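You operate a simulated robot arm through the tools that you are given. There is no shell and no other tool. Be economical: measure what you need, move in short steps, check, and stop when the job is done.

You are at the controls of a simulated robot arm. One attempt, no reset.

Task
Cap the orange marker, blot the wet signature and set the green cloth weight on the page.
Fine: smear no ink, blot first; the ink blotter goes back; the other marker stays. Set down upright: ink blotter.

It is judged by the outcome, as a careful person would: the job done as asked, and still so three seconds after it is handed in. It fails if anything else is knocked over, pushed out of place, dropped, spilled or broken. A push-on lid holds only when it is set on centred and level and pressed home; a screw cap is set on level and turned clockwise until tight. Flat cloth is picked up by pressing the open fingertips on it (5 to 10 N) and closing them slowly along it; thin cloth reads only 2 to 8 mm in the jaws.

Robot
A 7-joint arm with a two-finger parallel gripper, fixed in place. Base frame: the origin is at the foot of the arm, x ahead of it, y to its left, z up; the work surface is at about z = 0. Units: m, degrees, N and s.
With the tool pointing down near the work surface it reaches from about 0.22 to 0.58 m from the base axis. Its first joint turns from -66.0 to 66.0 degrees. Payload 2.5 kg.
The TCP is the grasp point between the finger pads, 0.023 m short of the fingertips. In the tool frame z runs along the fingers and y along their closing line. Largest opening 0.094 m; finger width 0.038, thickness 0.01; the body of the gripper, 0.054 by 0.096 m, starts 0.039 m behind the TCP.
Orientation is that of the tool frame in the base frame, as a unit quaternion [x, y, z, w]. With the fingers straight down and closing along the base's y, the tool's x points along the base's -x, its y along +y and its z along -z.

Tools
- The arm moves only by the tool arm_command. Its argument "steps" is a list of rows, each a list of 7 numbers: the turn, a rotation vector about the base's x, y, z in degrees, then the shift along the base's x, y, z in m, then the closure, from 0 (fully open) to 1 (shut). In form: [[wx, wy, wz, x, y, z, jaw], ...]. A call has 1 to 8 rows; each row shifts and turns the commanded pose from where the row before left it. Each row takes 0.2 s and may step no farther than 0.05 m and 8.6 degrees from the row before; otherwise, or with a gripper value out of range, the whole call is refused. A pose out of reach is approached as far as the arm can. The call stops where the force on the tool passes 40 N (or 10 N more than at its start, if that is more) or the arm is blocked; 0.2 s more then pass. Each finger travels about 0.108 m/s and halts on what it meets, pressing with about 39 N; the grip force reading is that of the motor and also rises with nothing between the fingers. The clock runs only during rows and for 0.2 s after the last one: add rows that do not move to give the fingers time. It gives the time, the measured TCP pose, the force on the tool (base axes), the opening and the grip force at its end, in the units of the frame above (readings bear some noise), with the torque about the TCP (base axes, N m) and any sound that the robot's microphone picked up, and new pictures: "views" is both (left out), scene, wrist or none.
- Cameras (640 x 400 px; columns grow to the right, rows downward): "scene" is fixed at [0.0949, -0.393, 0.5538]; the picture's right is [0.96, -0.28, 0.00], its down [-0.13, -0.45, -0.88] and it looks along [0.25, 0.85, -0.47] (base axes); focal length 311 px, centre (320, 200). "wrist" rides on the gripper at [0.086, 0.016, -0.074] in the tool frame; the picture's right is [-0.18, 0.98, 0.00], its down [-0.58, -0.11, -0.81] and it looks along [-0.79, -0.15, 0.59] (tool axes); focal length 243 px, centre (320, 200). There is no depth. A picture from a camera that has moved, and an enlarged one, comes with that camera's place and axes in the base frame and with its lens.
- zoom(camera, box): a new picture of the part [left, top, right, bottom] of that camera's present view, enlarged. The clock stands still meanwhile.
- sign_off(): hands the job in; it is judged then, once.

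Go step by step. Nothing tells you positions but the pictures and the camera data: compare them with the known pose of the tool, close in by small moves and look again before you grip or let go. The budget is 120 turns and 200 pictures, counting those below and the enlarged ones. Unless the task says otherwise, let go and move clear before handing in, and close with one line.

The tools are called by a JSON object that holds its "api" and its "payload". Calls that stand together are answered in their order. arm_command: Moves the arm, as the interface text tells. Its arguments: {"type":"object","properties":{"steps":{"type":"array"},"views":{"type":"string","enum":["both","scene","wrist","none"]}},"required":["steps"]} The other tools are called the same way: zoom (camera, box) takes an enlarged picture of a part of a camera's view; sign_off () hands the job in.

At the start:

```text
clock: 0.0
position: [0.3593, 0.2744, 0.3687]
tcp_rot: [-0.001, 1.0, 0.0, 0.0]
force: [1.1, -0.3, -0.4]
wrist_torque: [0.0, -0.02, 0.01]
finger_gap: 0.0939
grip_force: 0.1
```

scene: 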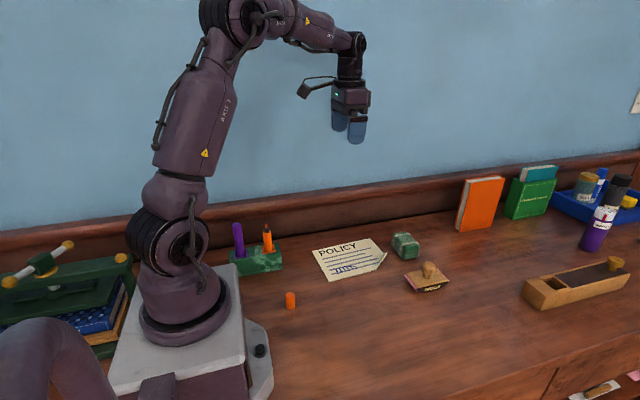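
wrist: 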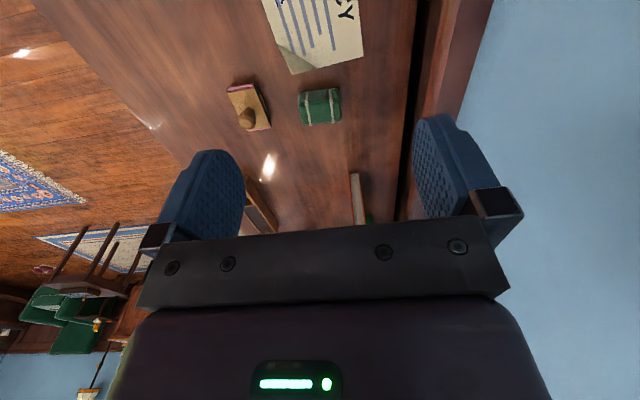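

The desk shows a policy page with a signature, a green cloth weight, a rocker-type blotter, a green holder with purple and orange markers, and an orange cap lying on the desk. I will enlarge the pictures to measure them.

{"api": "zoom", "payload": {"camera": "scene", "box": [210, 210, 330, 320]}}

{"api": "zoom", "payload": {"camera": "scene", "box": [300, 220, 460, 320]}}

```text
3.64 times, centred on (270, 265) of scene
camera zoom: at [0.0949, -0.393, 0.5538], right [0.96, -0.28, 0.0], down [-0.13, -0.45, -0.88], along [0.25, 0.85, -0.47], focal length 1132 px, centre (502, -36)
```

zoom: 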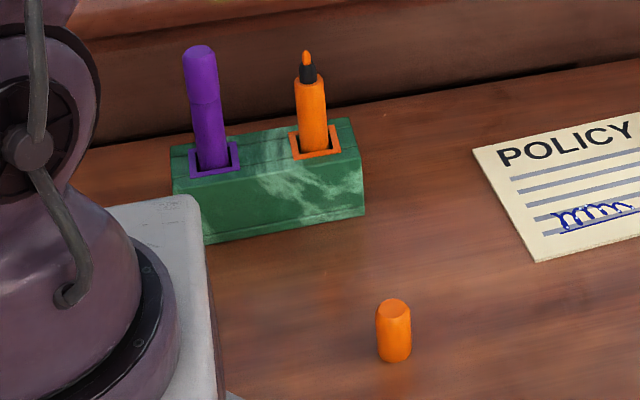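

```text
4.00 times, centred on (380, 270) of scene
camera zoom: at [0.0949, -0.393, 0.5538], right [0.96, -0.28, 0.0], down [-0.13, -0.45, -0.88], along [0.25, 0.85, -0.47], focal length 1245 px, centre (80, -80)
```

zoom: 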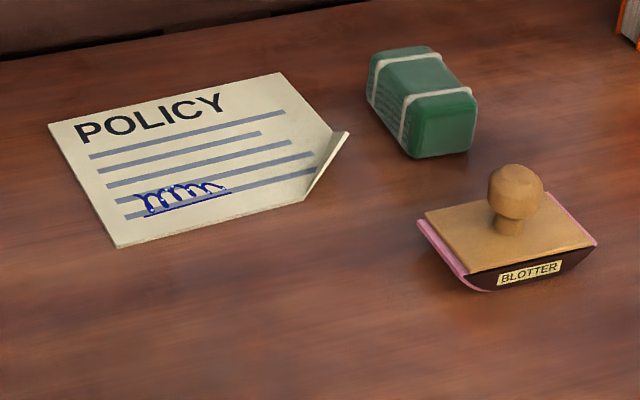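

Estimates: blotter near (0.51, 0.10), signature near (0.344, 0.211), page spanning x 0.28–0.46 and y 0.18–0.32. The weight is near (0.535, 0.23), the orange marker near (0.153, 0.283) and its cap near (0.176, 0.125). I go towards the blotter first and look at it with the wrist camera.

{"api": "arm_command", "payload": {"steps": [[0, 0, 0, 0.018, -0.029, -0.025, 0], [0, 0, 0, 0.018, -0.029, -0.025, 0], [0, 0, 0, 0.018, -0.029, -0.025, 0], [0, 0, 0, 0.018, -0.029, -0.025, 0], [0, 0, 0, 0.018, -0.029, -0.025, 0], [0, 0, 0, 0.018, -0.029, -0.025, 0], [0, 0, 0, 0, 0, 0, 0]]}}

{"api": "zoom", "payload": {"camera": "scene", "box": [270, 280, 310, 320]}}

```text
clock: 1.6
position: [0.4686, 0.0976, 0.2181]
tcp_rot: [0.0, 1.0, 0.0, 0.0]
force: [-0.6, 0.2, -0.2]
wrist_torque: [0.02, 0.0, 0.02]
finger_gap: 0.0938
grip_force: 0.0
camera wrist: at [0.3815, 0.1149, 0.2938], right [0.18, 0.98, 0.0], down [0.58, -0.11, 0.81], along [0.79, -0.15, -0.59], focal length 243 px, centre (320, 200)
```

scene: 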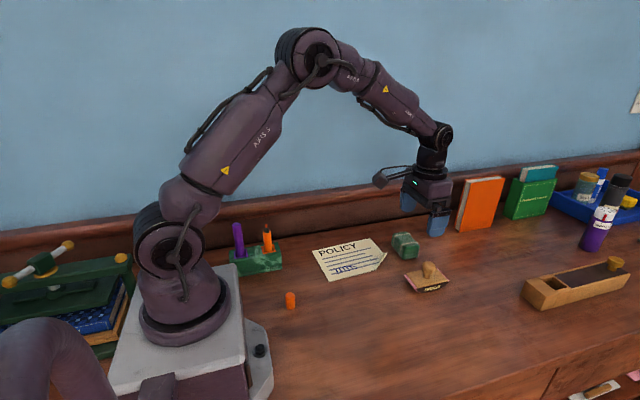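
wrist: 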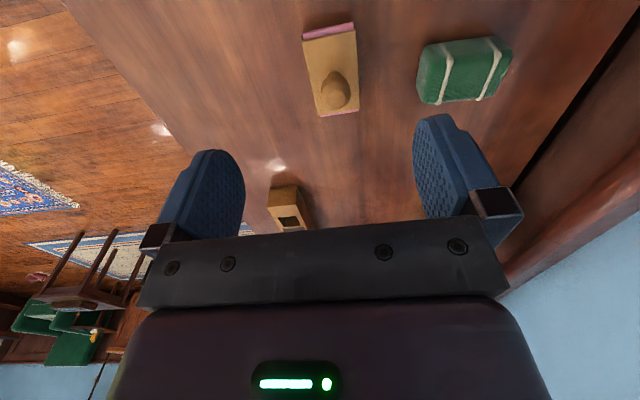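

```text
10.00 times, centred on (290, 300) of scene
camera zoom: at [0.0949, -0.393, 0.5538], right [0.96, -0.28, 0.0], down [-0.13, -0.45, -0.88], along [0.25, 0.85, -0.47], focal length 3113 px, centre (620, -800)
```

zoom: 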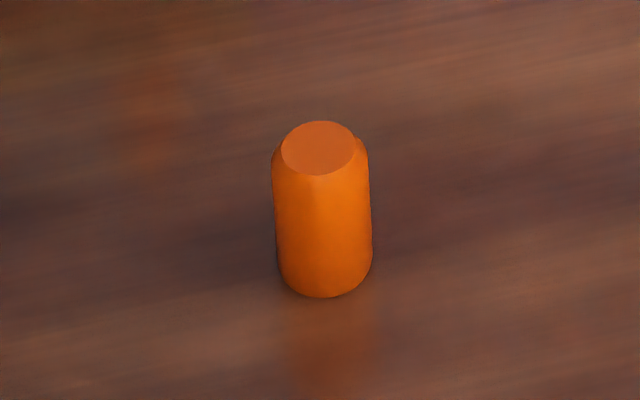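

The cap stands upright with its open end down. The blotter knob is near (0.517, 0.105). I come above it and check both views.

{"api": "arm_command", "payload": {"steps": [[0, 0, 0, 0.024, 0.004, -0.03, 0], [0, 0, 0, 0.024, 0.004, -0.03, 0], [0, 0, 0, 0, 0, -0.04, 0], [0, 0, 0, 0, 0, 0, 0]]}}

{"api": "zoom", "payload": {"camera": "scene", "box": [390, 235, 470, 300]}}

```text
clock: 2.6
position: [0.5191, 0.1074, 0.1173]
tcp_rot: [0.0, 1.0, 0.0, 0.0]
force: [0.5, 0.1, -0.8]
wrist_torque: [-0.01, 0.0, 0.01]
finger_gap: 0.0939
grip_force: 0.0
camera wrist: at [0.4315, 0.1251, 0.1924], right [0.18, 0.98, 0.0], down [0.58, -0.11, 0.81], along [0.79, -0.15, -0.59], focal length 243 px, centre (320, 200)
```

scene: 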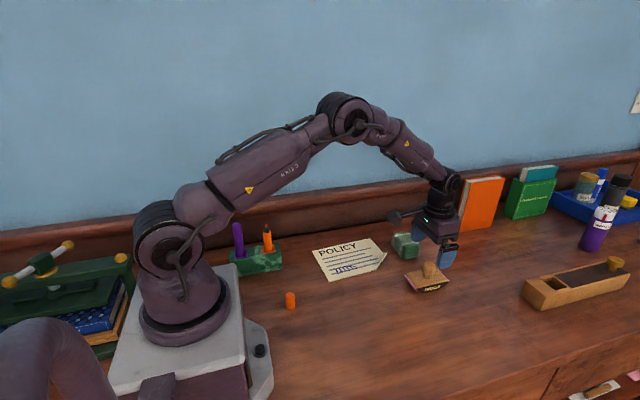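
wrist: 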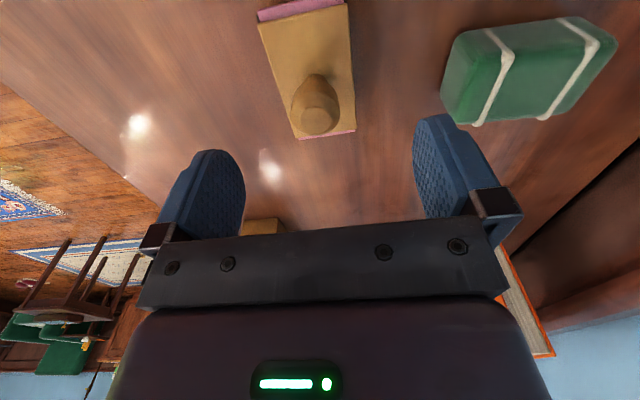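

```text
6.15 times, centred on (430, 268) of scene
camera zoom: at [0.0949, -0.393, 0.5538], right [0.96, -0.28, 0.0], down [-0.13, -0.45, -0.88], along [0.25, 0.85, -0.47], focal length 1916 px, centre (-357, -215)
```

zoom: 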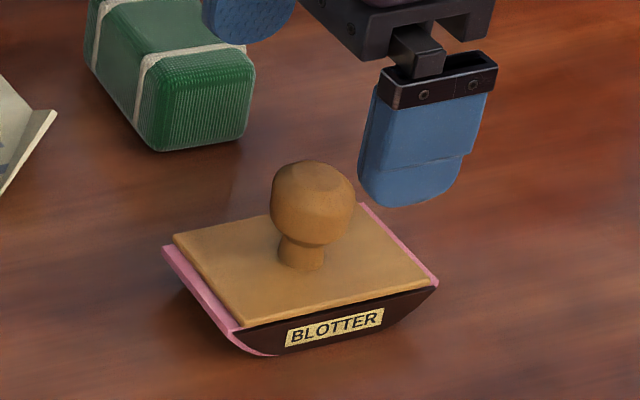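

The knob is centred under the jaws, at a height of about 0.035–0.07. I descend and grip it.

{"api": "arm_command", "payload": {"steps": [[0, 0, 0, -0.002, 0, -0.032, 0], [0, 0, 0, 0, 0, -0.032, 0], [0, 0, 0, 0, 0, 0, 0.3], [0, 0, 0, 0, 0, 0, 0.6], [0, 0, 0, 0, 0, 0, 0.9], [0, 0, 0, 0, 0, 0, 0.9]]}}

{"api": "zoom", "payload": {"camera": "scene", "box": [390, 235, 470, 300]}}

```text
clock: 4.0
position: [0.5121, 0.1063, 0.0552]
tcp_rot: [-0.001, 1.0, 0.0, 0.0]
force: [-0.6, 0.1, -0.7]
wrist_torque: [0.02, 0.01, 0.01]
finger_gap: 0.0309
grip_force: 39.2
camera wrist: at [0.4256, 0.1238, 0.1299], right [0.18, 0.98, 0.0], down [0.58, -0.11, 0.81], along [0.79, -0.15, -0.59], focal length 243 px, centre (320, 200)
```

scene: 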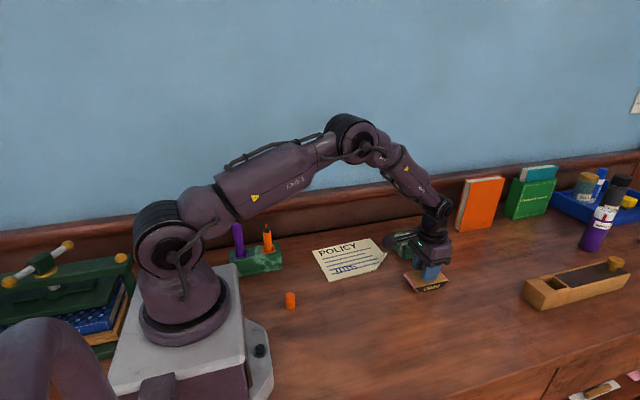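
wrist: 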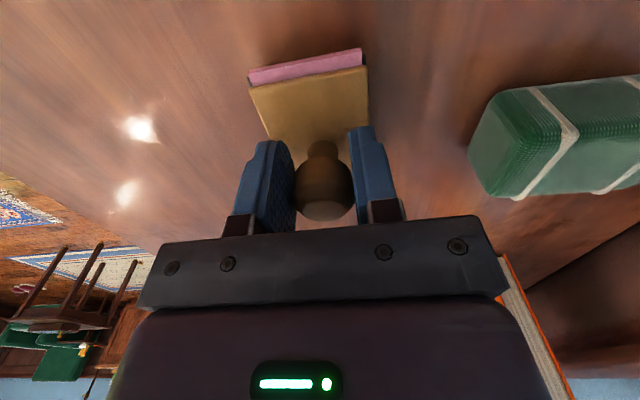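

```text
6.15 times, centred on (430, 268) of scene
camera zoom: at [0.0949, -0.393, 0.5538], right [0.96, -0.28, 0.0], down [-0.13, -0.45, -0.88], along [0.25, 0.85, -0.47], focal length 1916 px, centre (-357, -215)
```

zoom: 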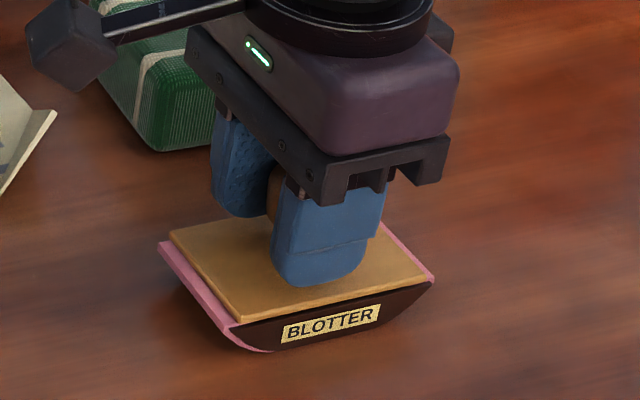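

I have the knob at (0.513, 0.108, 0.055). I lift it and carry it high over the signature, centred near (0.346, 0.211).

{"api": "arm_command", "payload": {"steps": [[0, 0, 0, 0, 0, 0.03, 0.9], [0, 0, 0, 0, 0, 0.04, 0.9], [0, 0, 0, -0.0335, 0.0206, 0, 0.9], [0, 0, 0, -0.0335, 0.0206, 0, 0.9], [0, 0, 0, -0.0335, 0.0206, 0, 0.9], [0, 0, 0, -0.0335, 0.0206, 0, 0.9], [0, 0, 0, -0.0335, 0.0206, 0, 0.9], [0, 0, 0, 0, 0, 0, 0.9]]}}

{"api": "zoom", "payload": {"camera": "scene", "box": [300, 200, 400, 290]}}

```text
clock: 5.8
position: [0.3425, 0.2097, 0.1249]
tcp_rot: [0.0, 1.0, 0.0, 0.0]
force: [0.0, -0.5, -1.2]
wrist_torque: [0.01, 0.01, -0.01]
finger_gap: 0.0312
grip_force: 39.5
camera wrist: at [0.2562, 0.226, 0.2], right [0.18, 0.98, 0.0], down [0.58, -0.11, 0.81], along [0.79, -0.15, -0.59], focal length 243 px, centre (320, 200)
```

scene: 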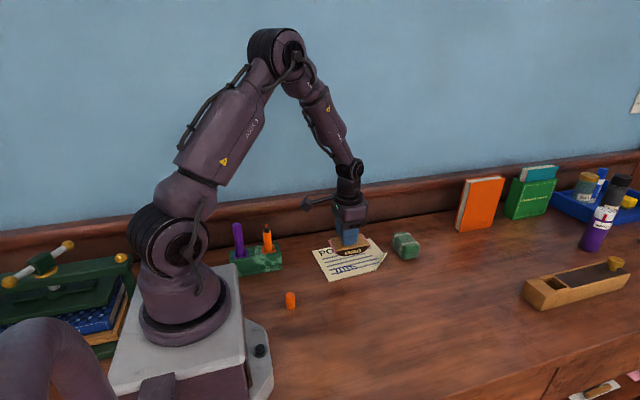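
wrist: 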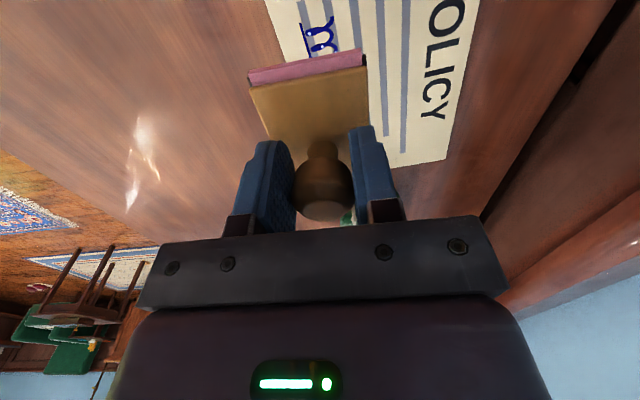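

```text
4.44 times, centred on (350, 245) of scene
camera zoom: at [0.0949, -0.3929, 0.5538], right [0.96, -0.28, 0.0], down [-0.13, -0.45, -0.88], along [0.25, 0.85, -0.47], focal length 1384 px, centre (187, 0)
```

zoom: 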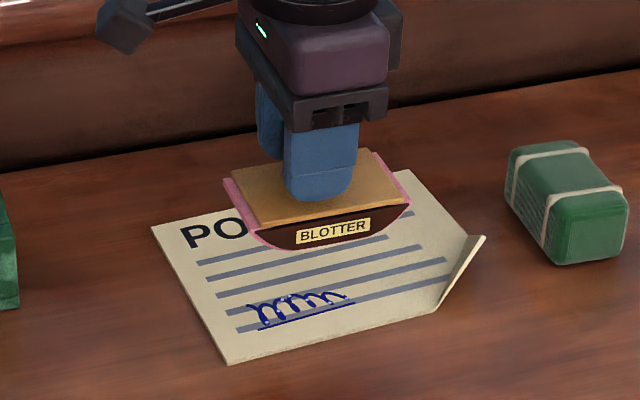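

The blotter is held level above the page and the signature centre is about (0.346, 0.212). I lower it to just above the ink and check.

{"api": "arm_command", "payload": {"steps": [[0, 0, 0, 0.002, 0.001, -0.03, 0.9], [0, 0, 0, 0, 0, -0.03, 0.9], [0, 0, 0, 0, 0, 0, 0.9]]}}

{"api": "zoom", "payload": {"camera": "scene", "box": [300, 220, 400, 290]}}

```text
clock: 6.6
position: [0.3486, 0.2095, 0.0663]
tcp_rot: [-0.001, 1.0, 0.0, -0.001]
force: [0.2, 0.0, -1.2]
wrist_torque: [-0.02, 0.01, 0.04]
finger_gap: 0.0312
grip_force: 39.1
camera wrist: at [0.2607, 0.2269, 0.1405], right [0.18, 0.98, 0.0], down [0.58, -0.11, 0.81], along [0.79, -0.15, -0.59], focal length 243 px, centre (320, 200)
```

scene: 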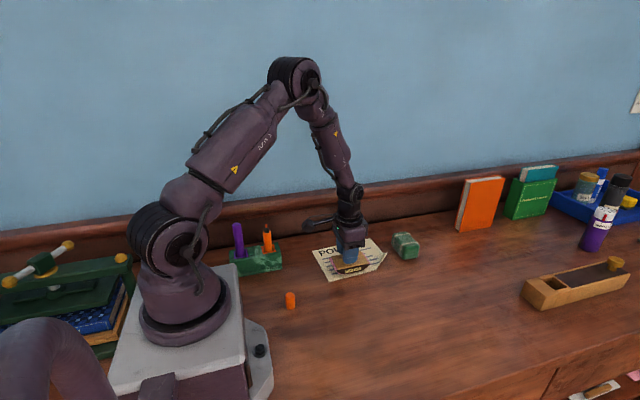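
wrist: 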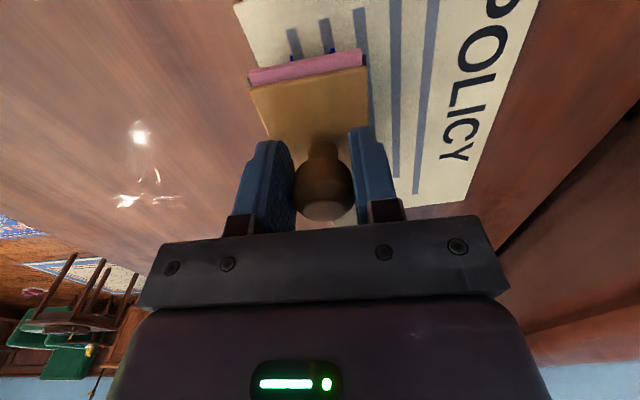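

```text
5.71 times, centred on (350, 255) of scene
camera zoom: at [0.0949, -0.393, 0.5538], right [0.96, -0.28, 0.0], down [-0.13, -0.45, -0.88], along [0.25, 0.85, -0.47], focal length 1779 px, centre (149, -114)
```

zoom: 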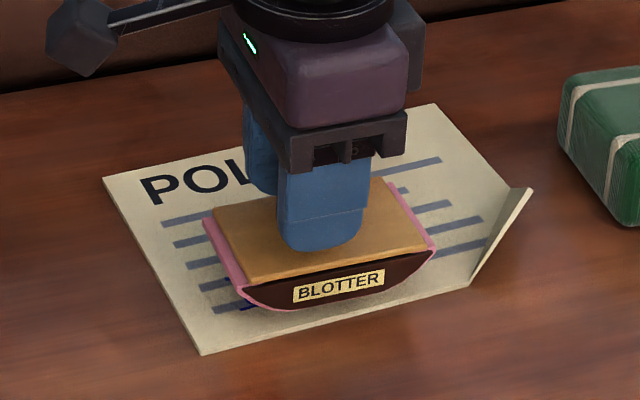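

The blotter is about 1 cm above the ink and centred on it. I press it straight down gently, hold, and lift straight up to look.

{"api": "arm_command", "payload": {"steps": [[0, 0, 0, 0, 0, -0.006, 0.9], [0, 0, 0, 0, 0, -0.004, 0.9], [0, 0, 0, 0, 0, -0.001, 0.9], [0, 0, 0, 0, 0, 0, 0.9]], "views": "none"}}

```text
clock: 7.6
position: [0.3494, 0.212, 0.0555]
tcp_rot: [-0.001, 1.0, 0.0, 0.003]
force: [-3.4, -5.7, 33.9]
wrist_torque: [-0.32, -0.34, -0.09]
finger_gap: 0.0312
grip_force: 38.6
```

Contact with 34 N of pressure, which is plenty. I lift straight up and look at the ink.

{"api": "arm_command", "payload": {"steps": [[0, 0, 0, 0, 0, 0.003, 0.9], [0, 0, 0, 0, 0, 0.02, 0.9], [0, 0, 0, 0, 0, 0.04, 0.9], [0, 0, 0, 0, 0, 0, 0.9]]}}

{"api": "zoom", "payload": {"camera": "scene", "box": [310, 230, 390, 290]}}

```text
clock: 8.6
position: [0.3476, 0.2095, 0.1181]
tcp_rot: [-0.001, 1.0, 0.001, -0.001]
force: [0.6, -0.3, -1.7]
wrist_torque: [-0.06, -0.02, -0.02]
finger_gap: 0.0312
grip_force: 39.2
camera wrist: at [0.2601, 0.2271, 0.1928], right [0.18, 0.98, 0.0], down [0.58, -0.11, 0.81], along [0.79, -0.15, -0.59], focal length 243 px, centre (320, 200)
```

scene: 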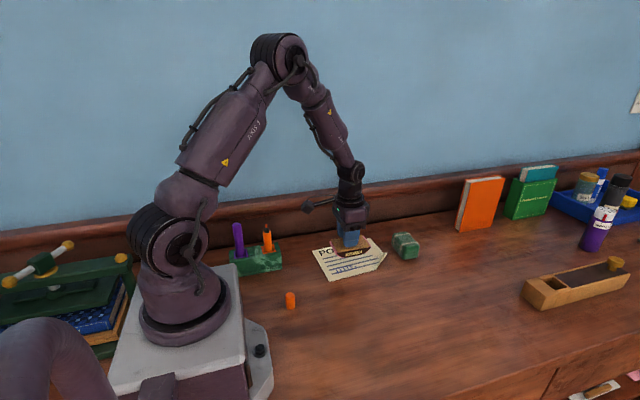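
wrist: 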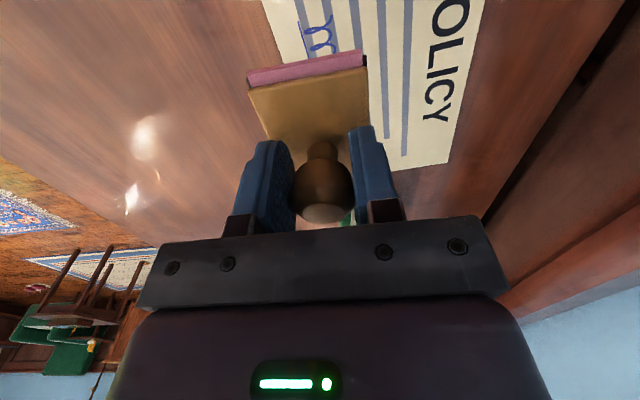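

```text
6.67 times, centred on (350, 260) of scene
camera zoom: at [0.0949, -0.393, 0.5538], right [0.96, -0.28, 0.0], down [-0.13, -0.45, -0.88], along [0.25, 0.85, -0.47], focal length 2075 px, centre (120, -200)
```

zoom: 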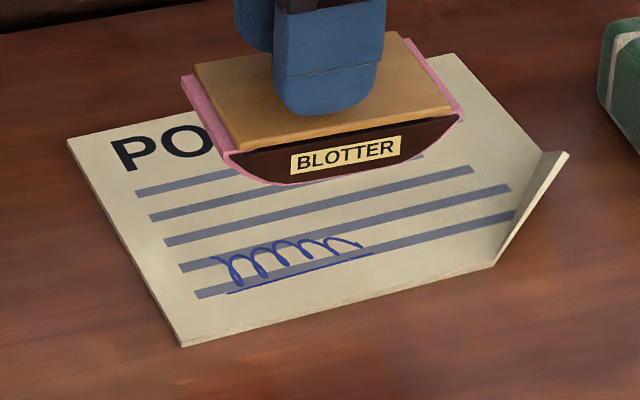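

The ink turned evenly lighter with crisp edges, so it is blotted and the page has not moved. I take the blotter back to its place.

{"api": "arm_command", "payload": {"steps": [[0, 0, 0, 0.0331, -0.0208, 0, 0.9], [0, 0, 0, 0.0331, -0.0208, 0, 0.9], [0, 0, 0, 0.0331, -0.0208, 0, 0.9], [0, 0, 0, 0.0331, -0.0208, 0, 0.9], [0, 0, 0, 0.0331, -0.0208, 0, 0.9], [0, 0, 0, 0, 0, -0.025, 0.9], [0, 0, 0, 0, 0, -0.027, 0.9], [0, 0, 0, 0, 0, 0, 0.9]]}}

{"api": "zoom", "payload": {"camera": "scene", "box": [390, 235, 470, 300]}}

```text
clock: 10.4
position: [0.5142, 0.1054, 0.0619]
tcp_rot: [-0.001, 1.0, 0.0, 0.0]
force: [-0.4, 0.1, -2.1]
wrist_torque: [0.0, 0.0, -0.01]
finger_gap: 0.031
grip_force: 38.9
camera wrist: at [0.4268, 0.1231, 0.1365], right [0.18, 0.98, 0.0], down [0.58, -0.11, 0.81], along [0.79, -0.15, -0.59], focal length 243 px, centre (320, 200)
```

scene: 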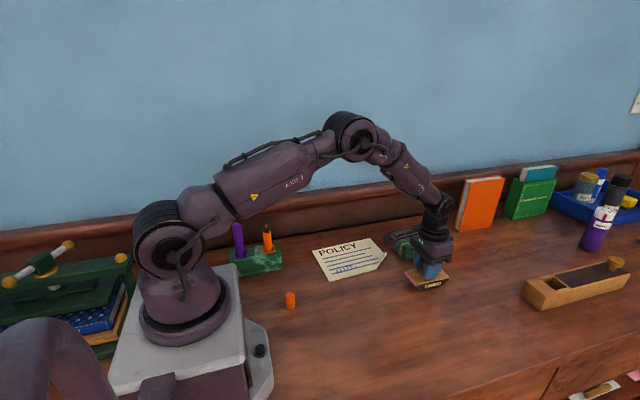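
wrist: 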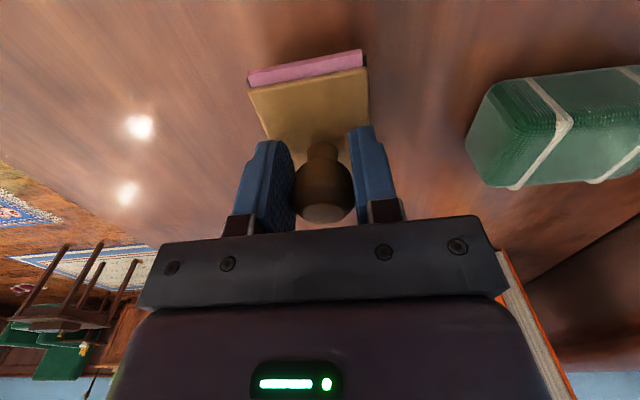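

```text
6.15 times, centred on (430, 268) of scene
camera zoom: at [0.0949, -0.393, 0.5538], right [0.96, -0.28, 0.0], down [-0.13, -0.45, -0.88], along [0.25, 0.85, -0.47], focal length 1916 px, centre (-357, -215)
```

zoom: 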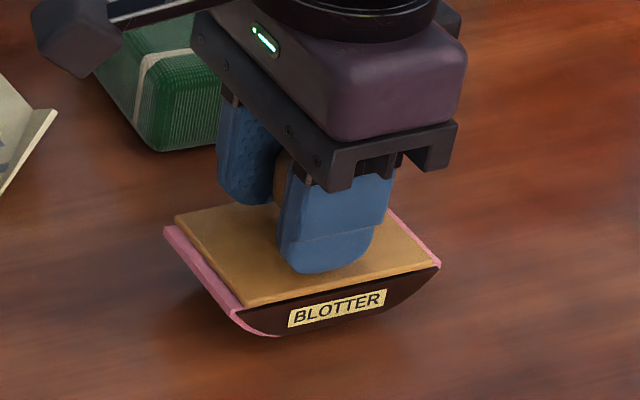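

The blotter is 1 cm above its spot. I set it down and open slowly.

{"api": "arm_command", "payload": {"steps": [[0, 0, 0, 0, 0, -0.006, 0.9], [0, 0, 0, 0, 0, -0.003, 0.9], [0, 0, 0, 0, 0, 0, 0.9]], "views": "none"}}

```text
clock: 11.2
position: [0.5128, 0.1074, 0.0536]
tcp_rot: [0.0, 1.0, 0.001, 0.0]
force: [-1.3, -0.6, 0.2]
wrist_torque: [-0.03, 0.02, 0.02]
finger_gap: 0.0312
grip_force: 39.0
```

The weight is off the arm: light contact with the desk. I release.

{"api": "arm_command", "payload": {"steps": [[0, 0, 0, 0, 0, -0.0005, 0.8], [0, 0, 0, 0, 0, 0, 0.6], [0, 0, 0, 0, 0, 0, 0.4], [0, 0, 0, 0, 0, 0, 0.2], [0, 0, 0, 0, 0, 0.03, 0.2], [0, 0, 0, 0, 0, 0.05, 0.1], [0, 0, 0, 0, 0, 0.03, 0]]}}

{"api": "zoom", "payload": {"camera": "scene", "box": [380, 220, 470, 300]}}

```text
clock: 12.8
position: [0.5162, 0.1083, 0.1635]
tcp_rot: [0.0, 1.0, 0.0, -0.001]
force: [-0.5, -0.1, -0.7]
wrist_torque: [0.01, 0.03, -0.01]
finger_gap: 0.094
grip_force: 0.0
camera wrist: at [0.4291, 0.1246, 0.2389], right [0.18, 0.98, 0.0], down [0.58, -0.11, 0.81], along [0.79, -0.15, -0.59], focal length 243 px, centre (320, 200)
```

scene: 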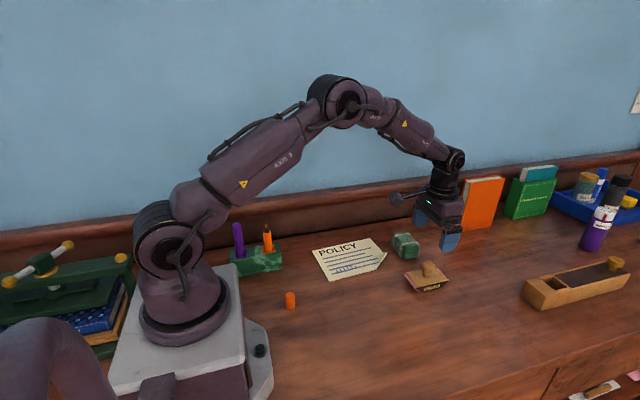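
wrist: 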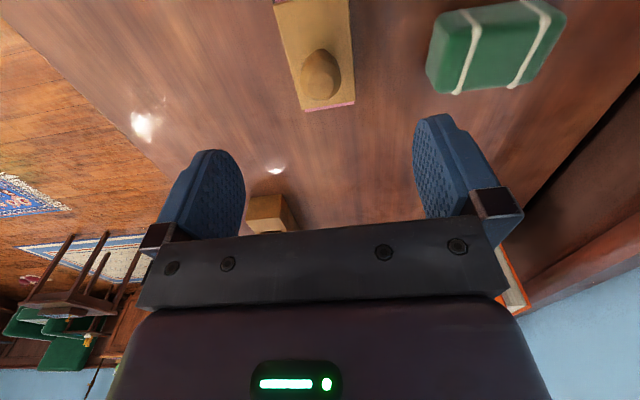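

```text
5.00 times, centred on (425, 260) of scene
camera zoom: at [0.0949, -0.393, 0.5538], right [0.96, -0.28, 0.0], down [-0.13, -0.45, -0.88], along [0.25, 0.85, -0.47], focal length 1556 px, centre (-205, -100)
```

zoom: 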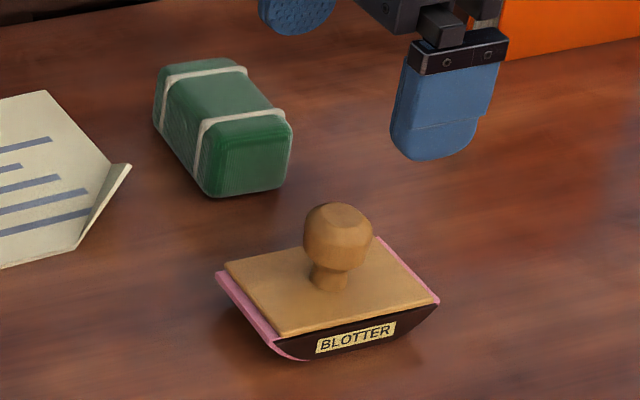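

The blotter is back upright in its place. Now the green weight: I enlarge it.

{"api": "zoom", "payload": {"camera": "wrist", "box": [400, 0, 600, 110]}}

```text
3.20 times, centred on (500, 55) of wrist
camera zoom: at [0.4291, 0.1246, 0.2389], right [0.18, 0.98, 0.0], down [0.58, -0.11, 0.81], along [0.79, -0.15, -0.59], focal length 776 px, centre (-256, 664)
```

zoom: 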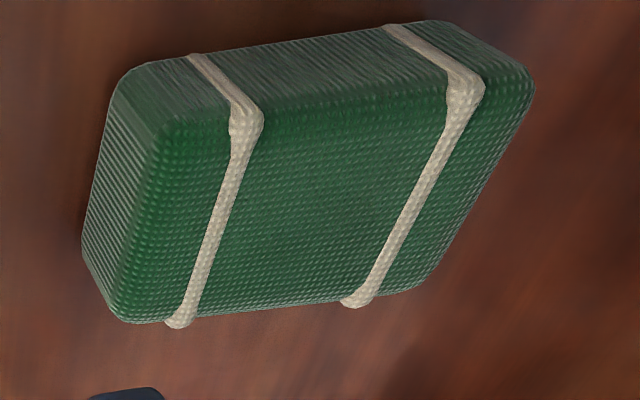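

The weight is about 0.047 by 0.078 by 0.04 m, centred near (0.537, 0.240), long side along y. I turn the tool 90° so the fingers close across its narrow side, and come above it.

{"api": "arm_command", "payload": {"steps": [[0, 0, 8.4, 0.002, 0.0159, 0, 0], [0, 0, 8.4, 0.002, 0.0159, 0, 0], [0, 0, 8.4, 0.002, 0.0159, 0, 0], [0, 0, 8.4, 0.002, 0.0159, 0, 0], [0, 0, 8.4, 0.002, 0.0159, 0, 0], [0, 0, 8.4, 0.002, 0.0159, 0, 0], [0, 0, 8.4, 0.002, 0.0159, 0, 0], [0, 0, 8.4, 0.002, 0.0159, 0, 0]], "views": "none"}}

{"api": "arm_command", "payload": {"steps": [[0, 0, 7.6, 0, 0, -0.01, 0], [0, 0, 7.6, 0, 0, -0.01, 0], [0, 0, 7.6, 0, 0, -0.01, 0], [0, 0, 0, 0, 0, 0, 0]]}}

```text
clock: 14.6
position: [0.5302, 0.2346, 0.1637]
tcp_rot: [-0.555, 0.832, 0.0, 0.0]
force: [0.8, -1.1, -0.3]
wrist_torque: [-0.03, -0.02, 0.02]
finger_gap: 0.094
grip_force: 0.0
```

```text
clock: 15.6
position: [0.53, 0.2321, 0.1351]
tcp_rot: [0.708, -0.706, 0.001, 0.0]
force: [-0.1, -0.6, 0.1]
wrist_torque: [-0.01, 0.02, -0.01]
finger_gap: 0.0941
grip_force: 0.1
camera wrist: at [0.5133, 0.1467, 0.2095], right [-0.98, 0.18, 0.0], down [0.11, 0.58, 0.81], along [0.15, 0.79, -0.59], focal length 243 px, centre (320, 200)
```

scene: 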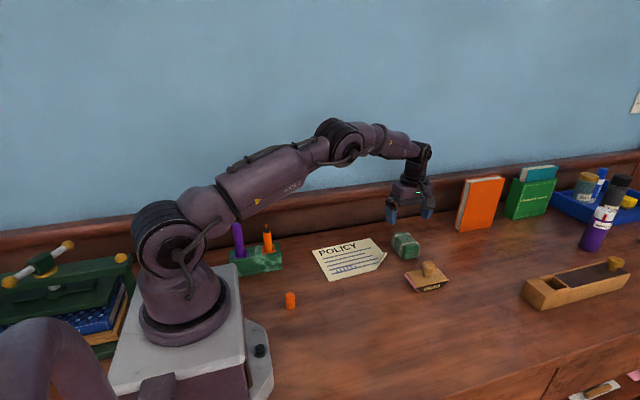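
wrist: 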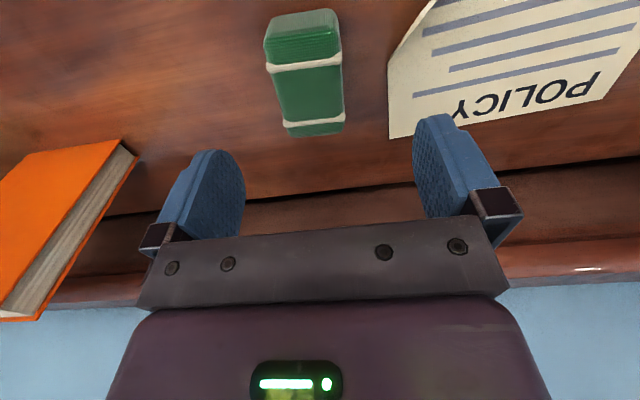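

The weight's centre is (0.5375, 0.24), turned about 4.5° clockwise. I align and go down partway to check the reach.

{"api": "arm_command", "payload": {"steps": [[0, 0, -4.5, 0.006, 0.002, -0.03, 0], [0, 0, 0, 0, 0, -0.03, 0], [0, 0, 0, 0, 0, -0.025, 0], [0, 0, 0, 0, 0, 0, 0]]}}

```text
clock: 16.6
position: [0.536, 0.2383, 0.0486]
tcp_rot: [-0.679, 0.734, 0.0, 0.0]
force: [1.0, 0.2, 0.2]
wrist_torque: [-0.03, 0.0, -0.01]
finger_gap: 0.0941
grip_force: 0.0
camera wrist: at [0.5123, 0.1537, 0.1233], right [-0.97, 0.26, 0.0], down [0.15, 0.57, 0.81], along [0.21, 0.78, -0.59], focal length 243 px, centre (320, 200)
```

scene: 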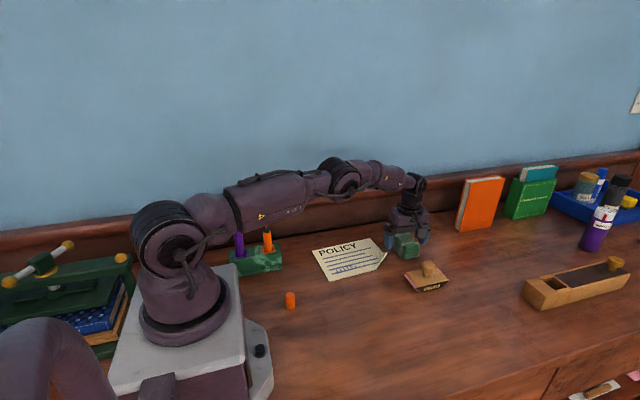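
wrist: 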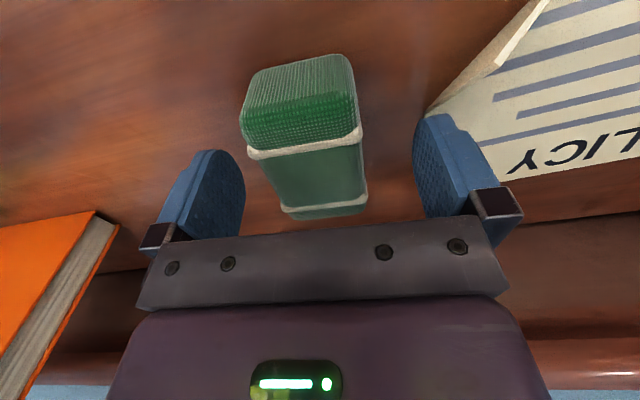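

The reach is fine and the jaws straddle the weight. I narrow the jaws a little to keep the outer finger away from the page's curled corner, then descend and grip.

{"api": "arm_command", "payload": {"steps": [[0, 0, 0, 0.001, 0, 0, 0.25], [0, 0, 0, 0, 0, 0, 0.25], [0, 0, 0, 0, 0, -0.012, 0.25], [0, 0, 0, 0, 0, -0.01, 0.25], [0, 0, 0, 0, 0, 0, 0.4], [0, 0, 0, 0, 0, 0, 0.55], [0, 0, 0, 0, 0, 0, 0.7], [0, 0, 0, 0, 0, 0, 0.7]]}}

```text
clock: 18.4
position: [0.5382, 0.2357, 0.0268]
tcp_rot: [-0.679, 0.734, 0.0, 0.0]
force: [2.3, -1.5, -0.2]
wrist_torque: [-0.04, -0.19, -0.06]
finger_gap: 0.05
grip_force: 38.9
camera wrist: at [0.5139, 0.1521, 0.1028], right [-0.97, 0.26, 0.0], down [0.15, 0.57, 0.81], along [0.21, 0.78, -0.59], focal length 243 px, centre (320, 200)
```

scene: 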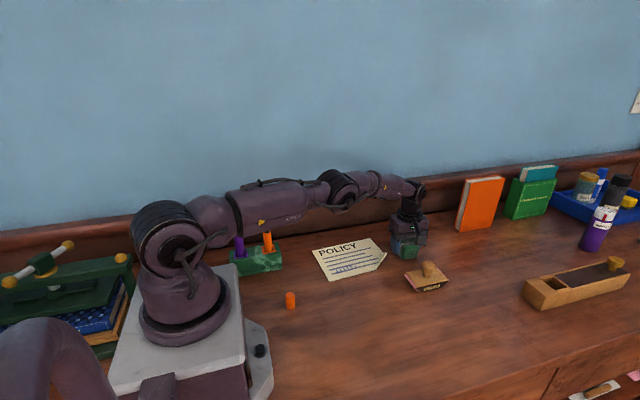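
wrist: 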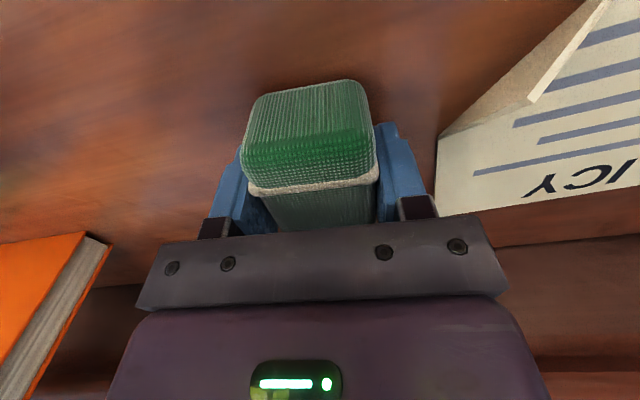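

Gripped at an opening of 0.05. I lift and carry it to a clear part of the page, (0.410, 0.268), away from the signature and the curl.

{"api": "arm_command", "payload": {"steps": [[0, 0, 0, 0, 0, 0.015, 0.7], [0, 0, 0, 0, 0, 0.03, 0.7], [0, 0, 0, 0, 0, 0.03, 0.7], [0, 0, 2, -0.0316, 0.0076, 0, 0.7], [0, 0, 2, -0.0316, 0.0076, 0, 0.7], [0, 0, 2, -0.0316, 0.0076, 0, 0.7], [0, 0, 2, -0.0316, 0.0076, 0, 0.7], [0, 0, 0, 0, 0, 0, 0.7]]}}

{"api": "zoom", "payload": {"camera": "scene", "box": [300, 190, 410, 290]}}

```text
clock: 20.2
position: [0.4098, 0.2688, 0.1022]
tcp_rot: [0.729, -0.685, 0.0, 0.0]
force: [-0.5, -0.6, -5.3]
wrist_torque: [-0.02, -0.02, 0.02]
finger_gap: 0.05
grip_force: 38.7
camera wrist: at [0.3983, 0.1827, 0.1764], right [-0.99, 0.12, 0.0], down [0.07, 0.59, 0.81], along [0.1, 0.8, -0.59], focal length 243 px, centre (320, 200)
```

scene: 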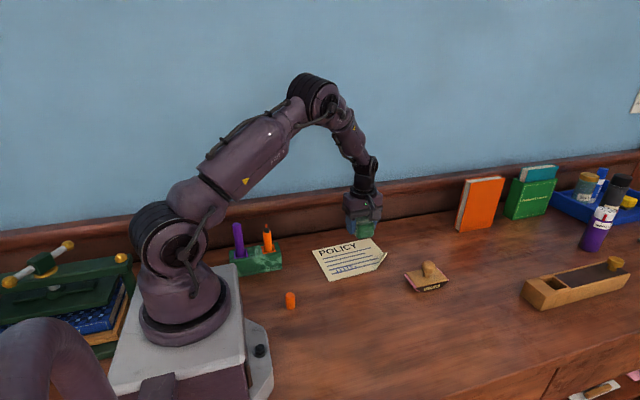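
wrist: 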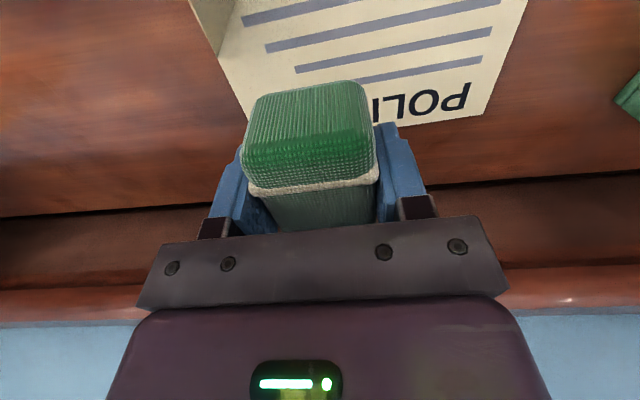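

```text
4.00 times, centred on (355, 240) of scene
camera zoom: at [0.0949, -0.3929, 0.5538], right [0.96, -0.28, 0.0], down [-0.13, -0.45, -0.88], along [0.25, 0.85, -0.47], focal length 1245 px, centre (180, 40)
```

zoom: 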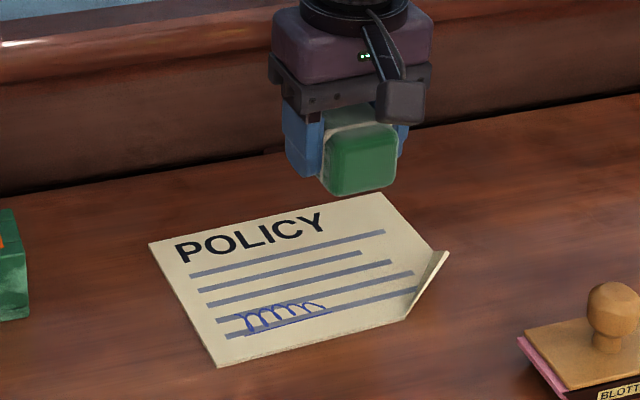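

The page edges are confirmed and the target area is clear. I lower the weight onto the page in small steps.

{"api": "arm_command", "payload": {"steps": [[0, 0, 0, 0.004, -0.005, -0.03, 0.7], [0, 0, 0, 0, 0, -0.025, 0.7], [0, 0, 0, 0, 0, -0.01, 0.7], [0, 0, 0, 0, 0, 0, 0.7]], "views": "wrist"}}

{"api": "zoom", "payload": {"camera": "scene", "box": [300, 200, 410, 290]}}

```text
clock: 21.2
position: [0.4138, 0.2624, 0.0397]
tcp_rot: [0.729, -0.684, 0.0, 0.0]
force: [-0.9, -0.4, -5.3]
wrist_torque: [-0.01, 0.0, -0.01]
finger_gap: 0.0498
grip_force: 38.8
camera wrist: at [0.403, 0.1761, 0.1124], right [-0.99, 0.12, 0.0], down [0.07, 0.59, 0.81], along [0.1, 0.8, -0.59], focal length 243 px, centre (320, 200)
```

wrist: 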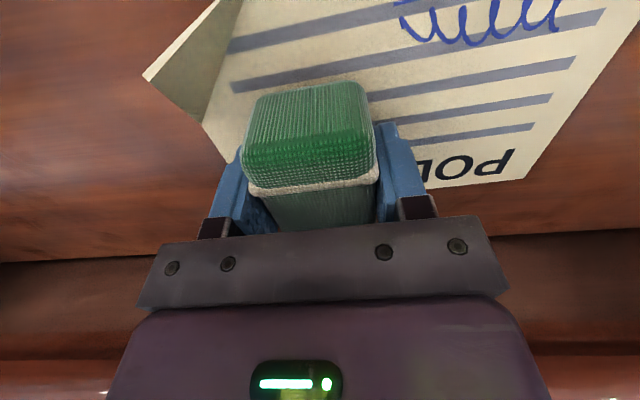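

```text
4.44 times, centred on (355, 245) of scene
camera zoom: at [0.0949, -0.3929, 0.5538], right [0.96, -0.28, 0.0], down [-0.13, -0.45, -0.88], along [0.25, 0.85, -0.47], focal length 1384 px, centre (164, 0)
```

zoom: 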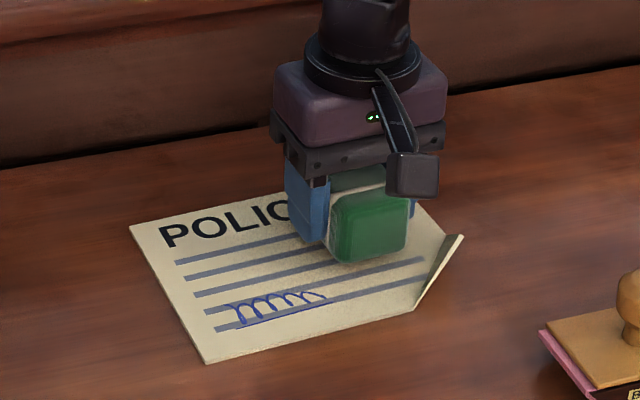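

It is above the page, clear of signature and fold. I set it down gently.

{"api": "arm_command", "payload": {"steps": [[0, 0, 0, 0, 0, -0.006, 0.7], [0, 0, 0, 0, 0, -0.002, 0.7], [0, 0, 0, 0, 0, 0, 0.7]], "views": "none"}}

```text
clock: 22.0
position: [0.4152, 0.2623, 0.031]
tcp_rot: [0.728, -0.685, 0.0, -0.001]
force: [-2.9, -0.5, 6.7]
wrist_torque: [-0.17, 0.14, -0.01]
finger_gap: 0.0498
grip_force: 39.0
```

Firm contact. I open slowly and rise clear.

{"api": "arm_command", "payload": {"steps": [[0, 0, 0, 0, 0, 0.001, 0.6], [0, 0, 0, 0, 0, 0, 0.4], [0, 0, 0, 0, 0, 0, 0.25], [0, 0, 0, 0, 0, 0, 0.25], [0, 0, 0, 0, 0, 0.03, 0.25], [0, 0, 0, 0, 0, 0.05, 0.25], [0, 0, 0, 0, 0, 0.05, 0.25], [0, 0, 0, 0, 0, 0.03, 0.25]]}}

{"api": "zoom", "payload": {"camera": "scene", "box": [300, 200, 410, 290]}}

```text
clock: 23.8
position: [0.4144, 0.2595, 0.1902]
tcp_rot: [0.729, -0.685, 0.0, -0.001]
force: [0.5, 0.1, -0.1]
wrist_torque: [-0.03, 0.02, -0.01]
finger_gap: 0.0706
grip_force: 0.0
camera wrist: at [0.4021, 0.1735, 0.2648], right [-0.99, 0.12, 0.0], down [0.07, 0.59, 0.81], along [0.1, 0.8, -0.59], focal length 243 px, centre (320, 200)
```

scene: 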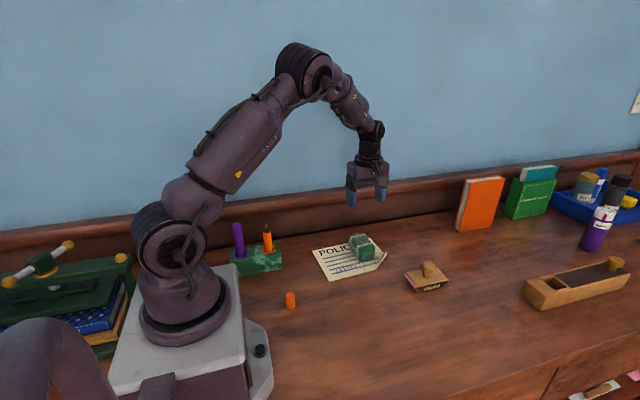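
wrist: 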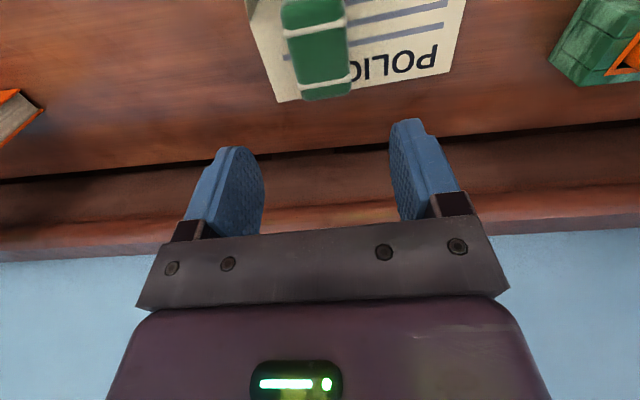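

```text
4.44 times, centred on (355, 245) of scene
camera zoom: at [0.0949, -0.393, 0.5538], right [0.96, -0.28, 0.0], down [-0.13, -0.45, -0.88], along [0.25, 0.85, -0.47], focal length 1384 px, centre (164, 0)
```

zoom: 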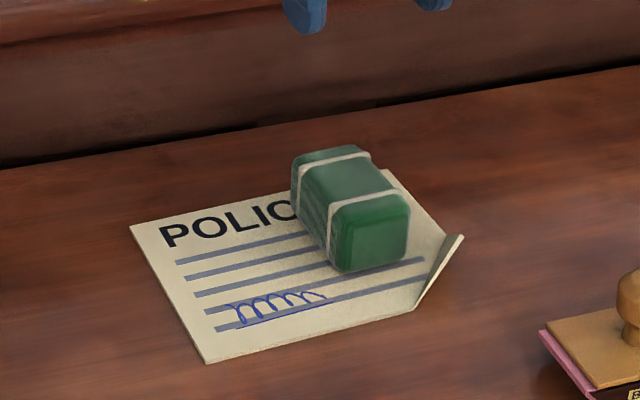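

The weight sits on the page, with the signature clean and the curl untouched. Next is the cap: I move over it with the fingers half open.

{"api": "arm_command", "payload": {"steps": [[0, 0, -1, -0.0357, -0.0205, 0, 0.25], [0, 0, -1, -0.0357, -0.0205, 0, 0.25], [0, 0, -1.5, -0.0357, -0.0205, 0, 0.25], [0, 0, 0, -0.0357, -0.0205, 0, 0.3], [0, 0, 0, -0.0357, -0.0205, -0.01, 0.4], [0, 0, 0, -0.0357, -0.0205, -0.01, 0.5], [0, 0, 0, 0, 0, 0, 0.5]]}}

{"api": "zoom", "payload": {"camera": "scene", "box": [210, 200, 330, 320]}}

```text
clock: 25.4
position: [0.2002, 0.1393, 0.1699]
tcp_rot: [-0.707, 0.708, 0.0, 0.0]
force: [-0.8, -0.5, 0.4]
wrist_torque: [0.0, -0.01, -0.01]
finger_gap: 0.0471
grip_force: 0.1
camera wrist: at [0.1838, 0.0525, 0.2445], right [-0.98, 0.18, 0.0], down [0.11, 0.58, 0.81], along [0.15, 0.79, -0.59], focal length 243 px, centre (320, 200)
```

scene: 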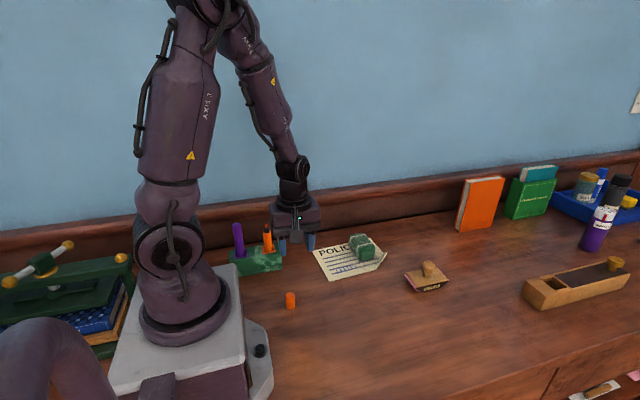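
wrist: 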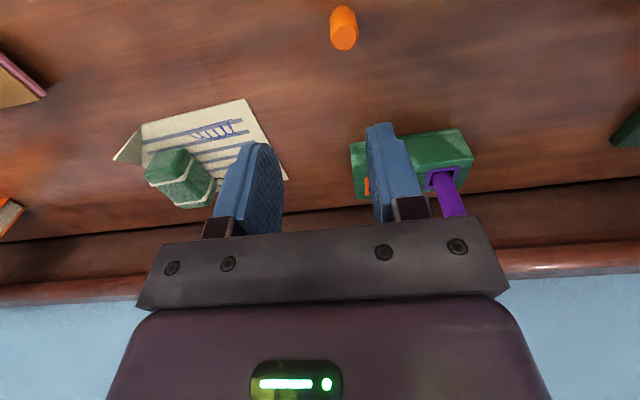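

```text
3.33 times, centred on (270, 260) of scene
camera zoom: at [0.0948, -0.393, 0.5538], right [0.96, -0.28, 0.0], down [-0.13, -0.45, -0.88], along [0.25, 0.85, -0.47], focal length 1038 px, centre (487, 0)
```

zoom: 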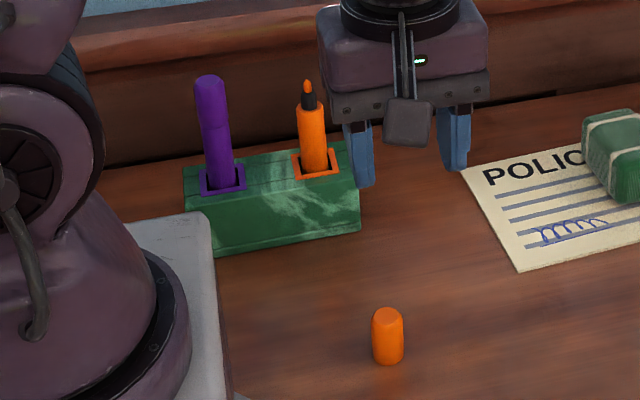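

The cap's top is near (0.179, 0.130). I move directly above it and check centring from both cameras.

{"api": "arm_command", "payload": {"steps": [[0, 0, 0, -0.0207, -0.01, -0.02, 0.5], [0, 0, 0, 0, 0, -0.03, 0.5], [0, 0, 0, 0, 0, -0.03, 0.5], [0, 0, 0, 0, 0, 0, 0.5]]}}

{"api": "zoom", "payload": {"camera": "scene", "box": [250, 230, 340, 320]}}

```text
clock: 26.4
position: [0.1806, 0.1255, 0.0915]
tcp_rot: [-0.707, 0.707, 0.0, 0.0]
force: [0.1, 0.6, -0.2]
wrist_torque: [-0.01, 0.01, 0.02]
finger_gap: 0.0471
grip_force: 0.0
camera wrist: at [0.164, 0.0407, 0.1667], right [-0.98, 0.18, 0.0], down [0.11, 0.58, 0.81], along [0.15, 0.79, -0.59], focal length 243 px, centre (320, 200)
```

scene: 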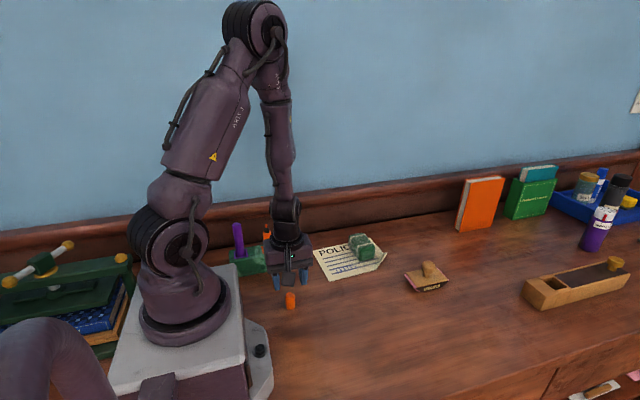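
wrist: 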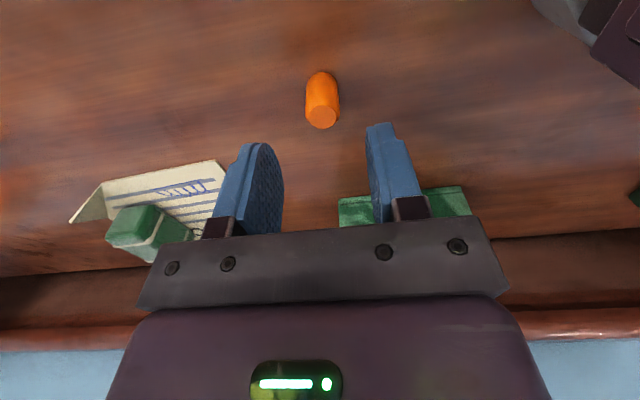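

```text
4.44 times, centred on (295, 275) of scene
camera zoom: at [0.0949, -0.393, 0.5538], right [0.96, -0.28, 0.0], down [-0.13, -0.45, -0.88], along [0.25, 0.85, -0.47], focal length 1384 px, centre (431, -133)
```

zoom: 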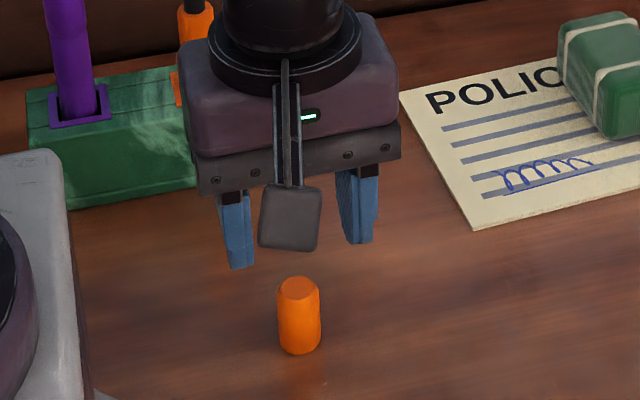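

The cap is nearly centred between the fingers. I correct 2 mm in y, descend and close softly.

{"api": "arm_command", "payload": {"steps": [[0, 0, 0, -0.001, 0.002, -0.03, 0.5], [0, 0, 0, 0, 0, -0.02, 0.5], [0, 0, 0, 0, 0, -0.012, 0.5], [0, 0, 0, 0, 0, 0, 0.5]]}}

{"api": "zoom", "payload": {"camera": "scene", "box": [250, 230, 340, 320]}}

```text
clock: 27.4
position: [0.1799, 0.1314, 0.0269]
tcp_rot: [0.708, -0.706, 0.0, 0.0]
force: [0.1, -0.9, 0.0]
wrist_torque: [0.06, -0.02, -0.04]
finger_gap: 0.0468
grip_force: 0.0
camera wrist: at [0.1622, 0.0457, 0.1025], right [-0.98, 0.18, 0.0], down [0.11, 0.58, 0.81], along [0.15, 0.79, -0.59], focal length 243 px, centre (320, 200)
```

scene: 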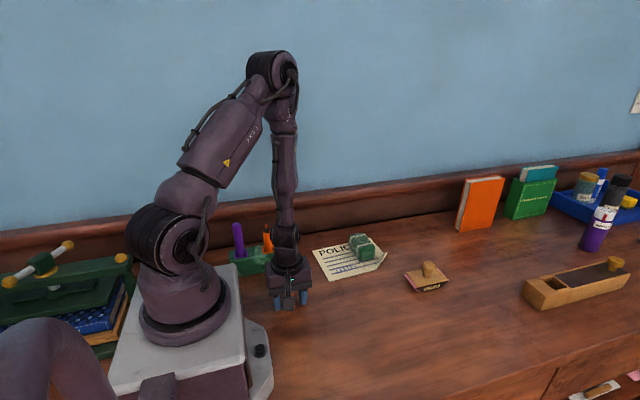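
wrist: 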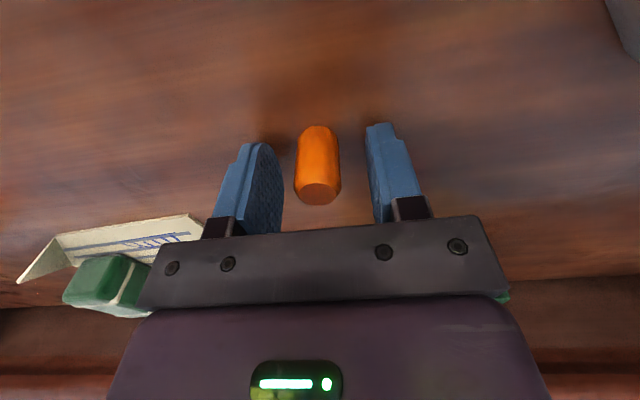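

```text
4.44 times, centred on (295, 275) of scene
camera zoom: at [0.0949, -0.393, 0.5538], right [0.96, -0.28, 0.0], down [-0.13, -0.45, -0.88], along [0.25, 0.85, -0.47], focal length 1384 px, centre (431, -133)
```

zoom: 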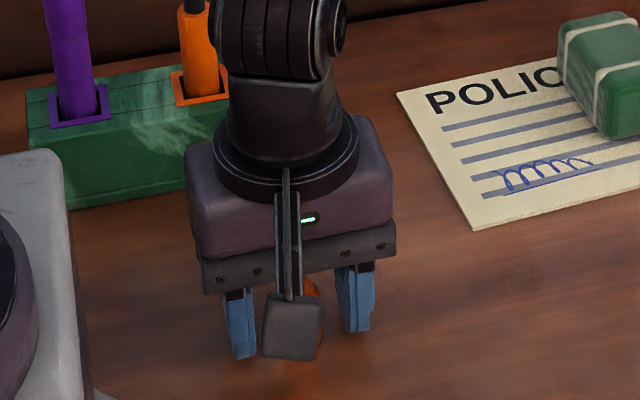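

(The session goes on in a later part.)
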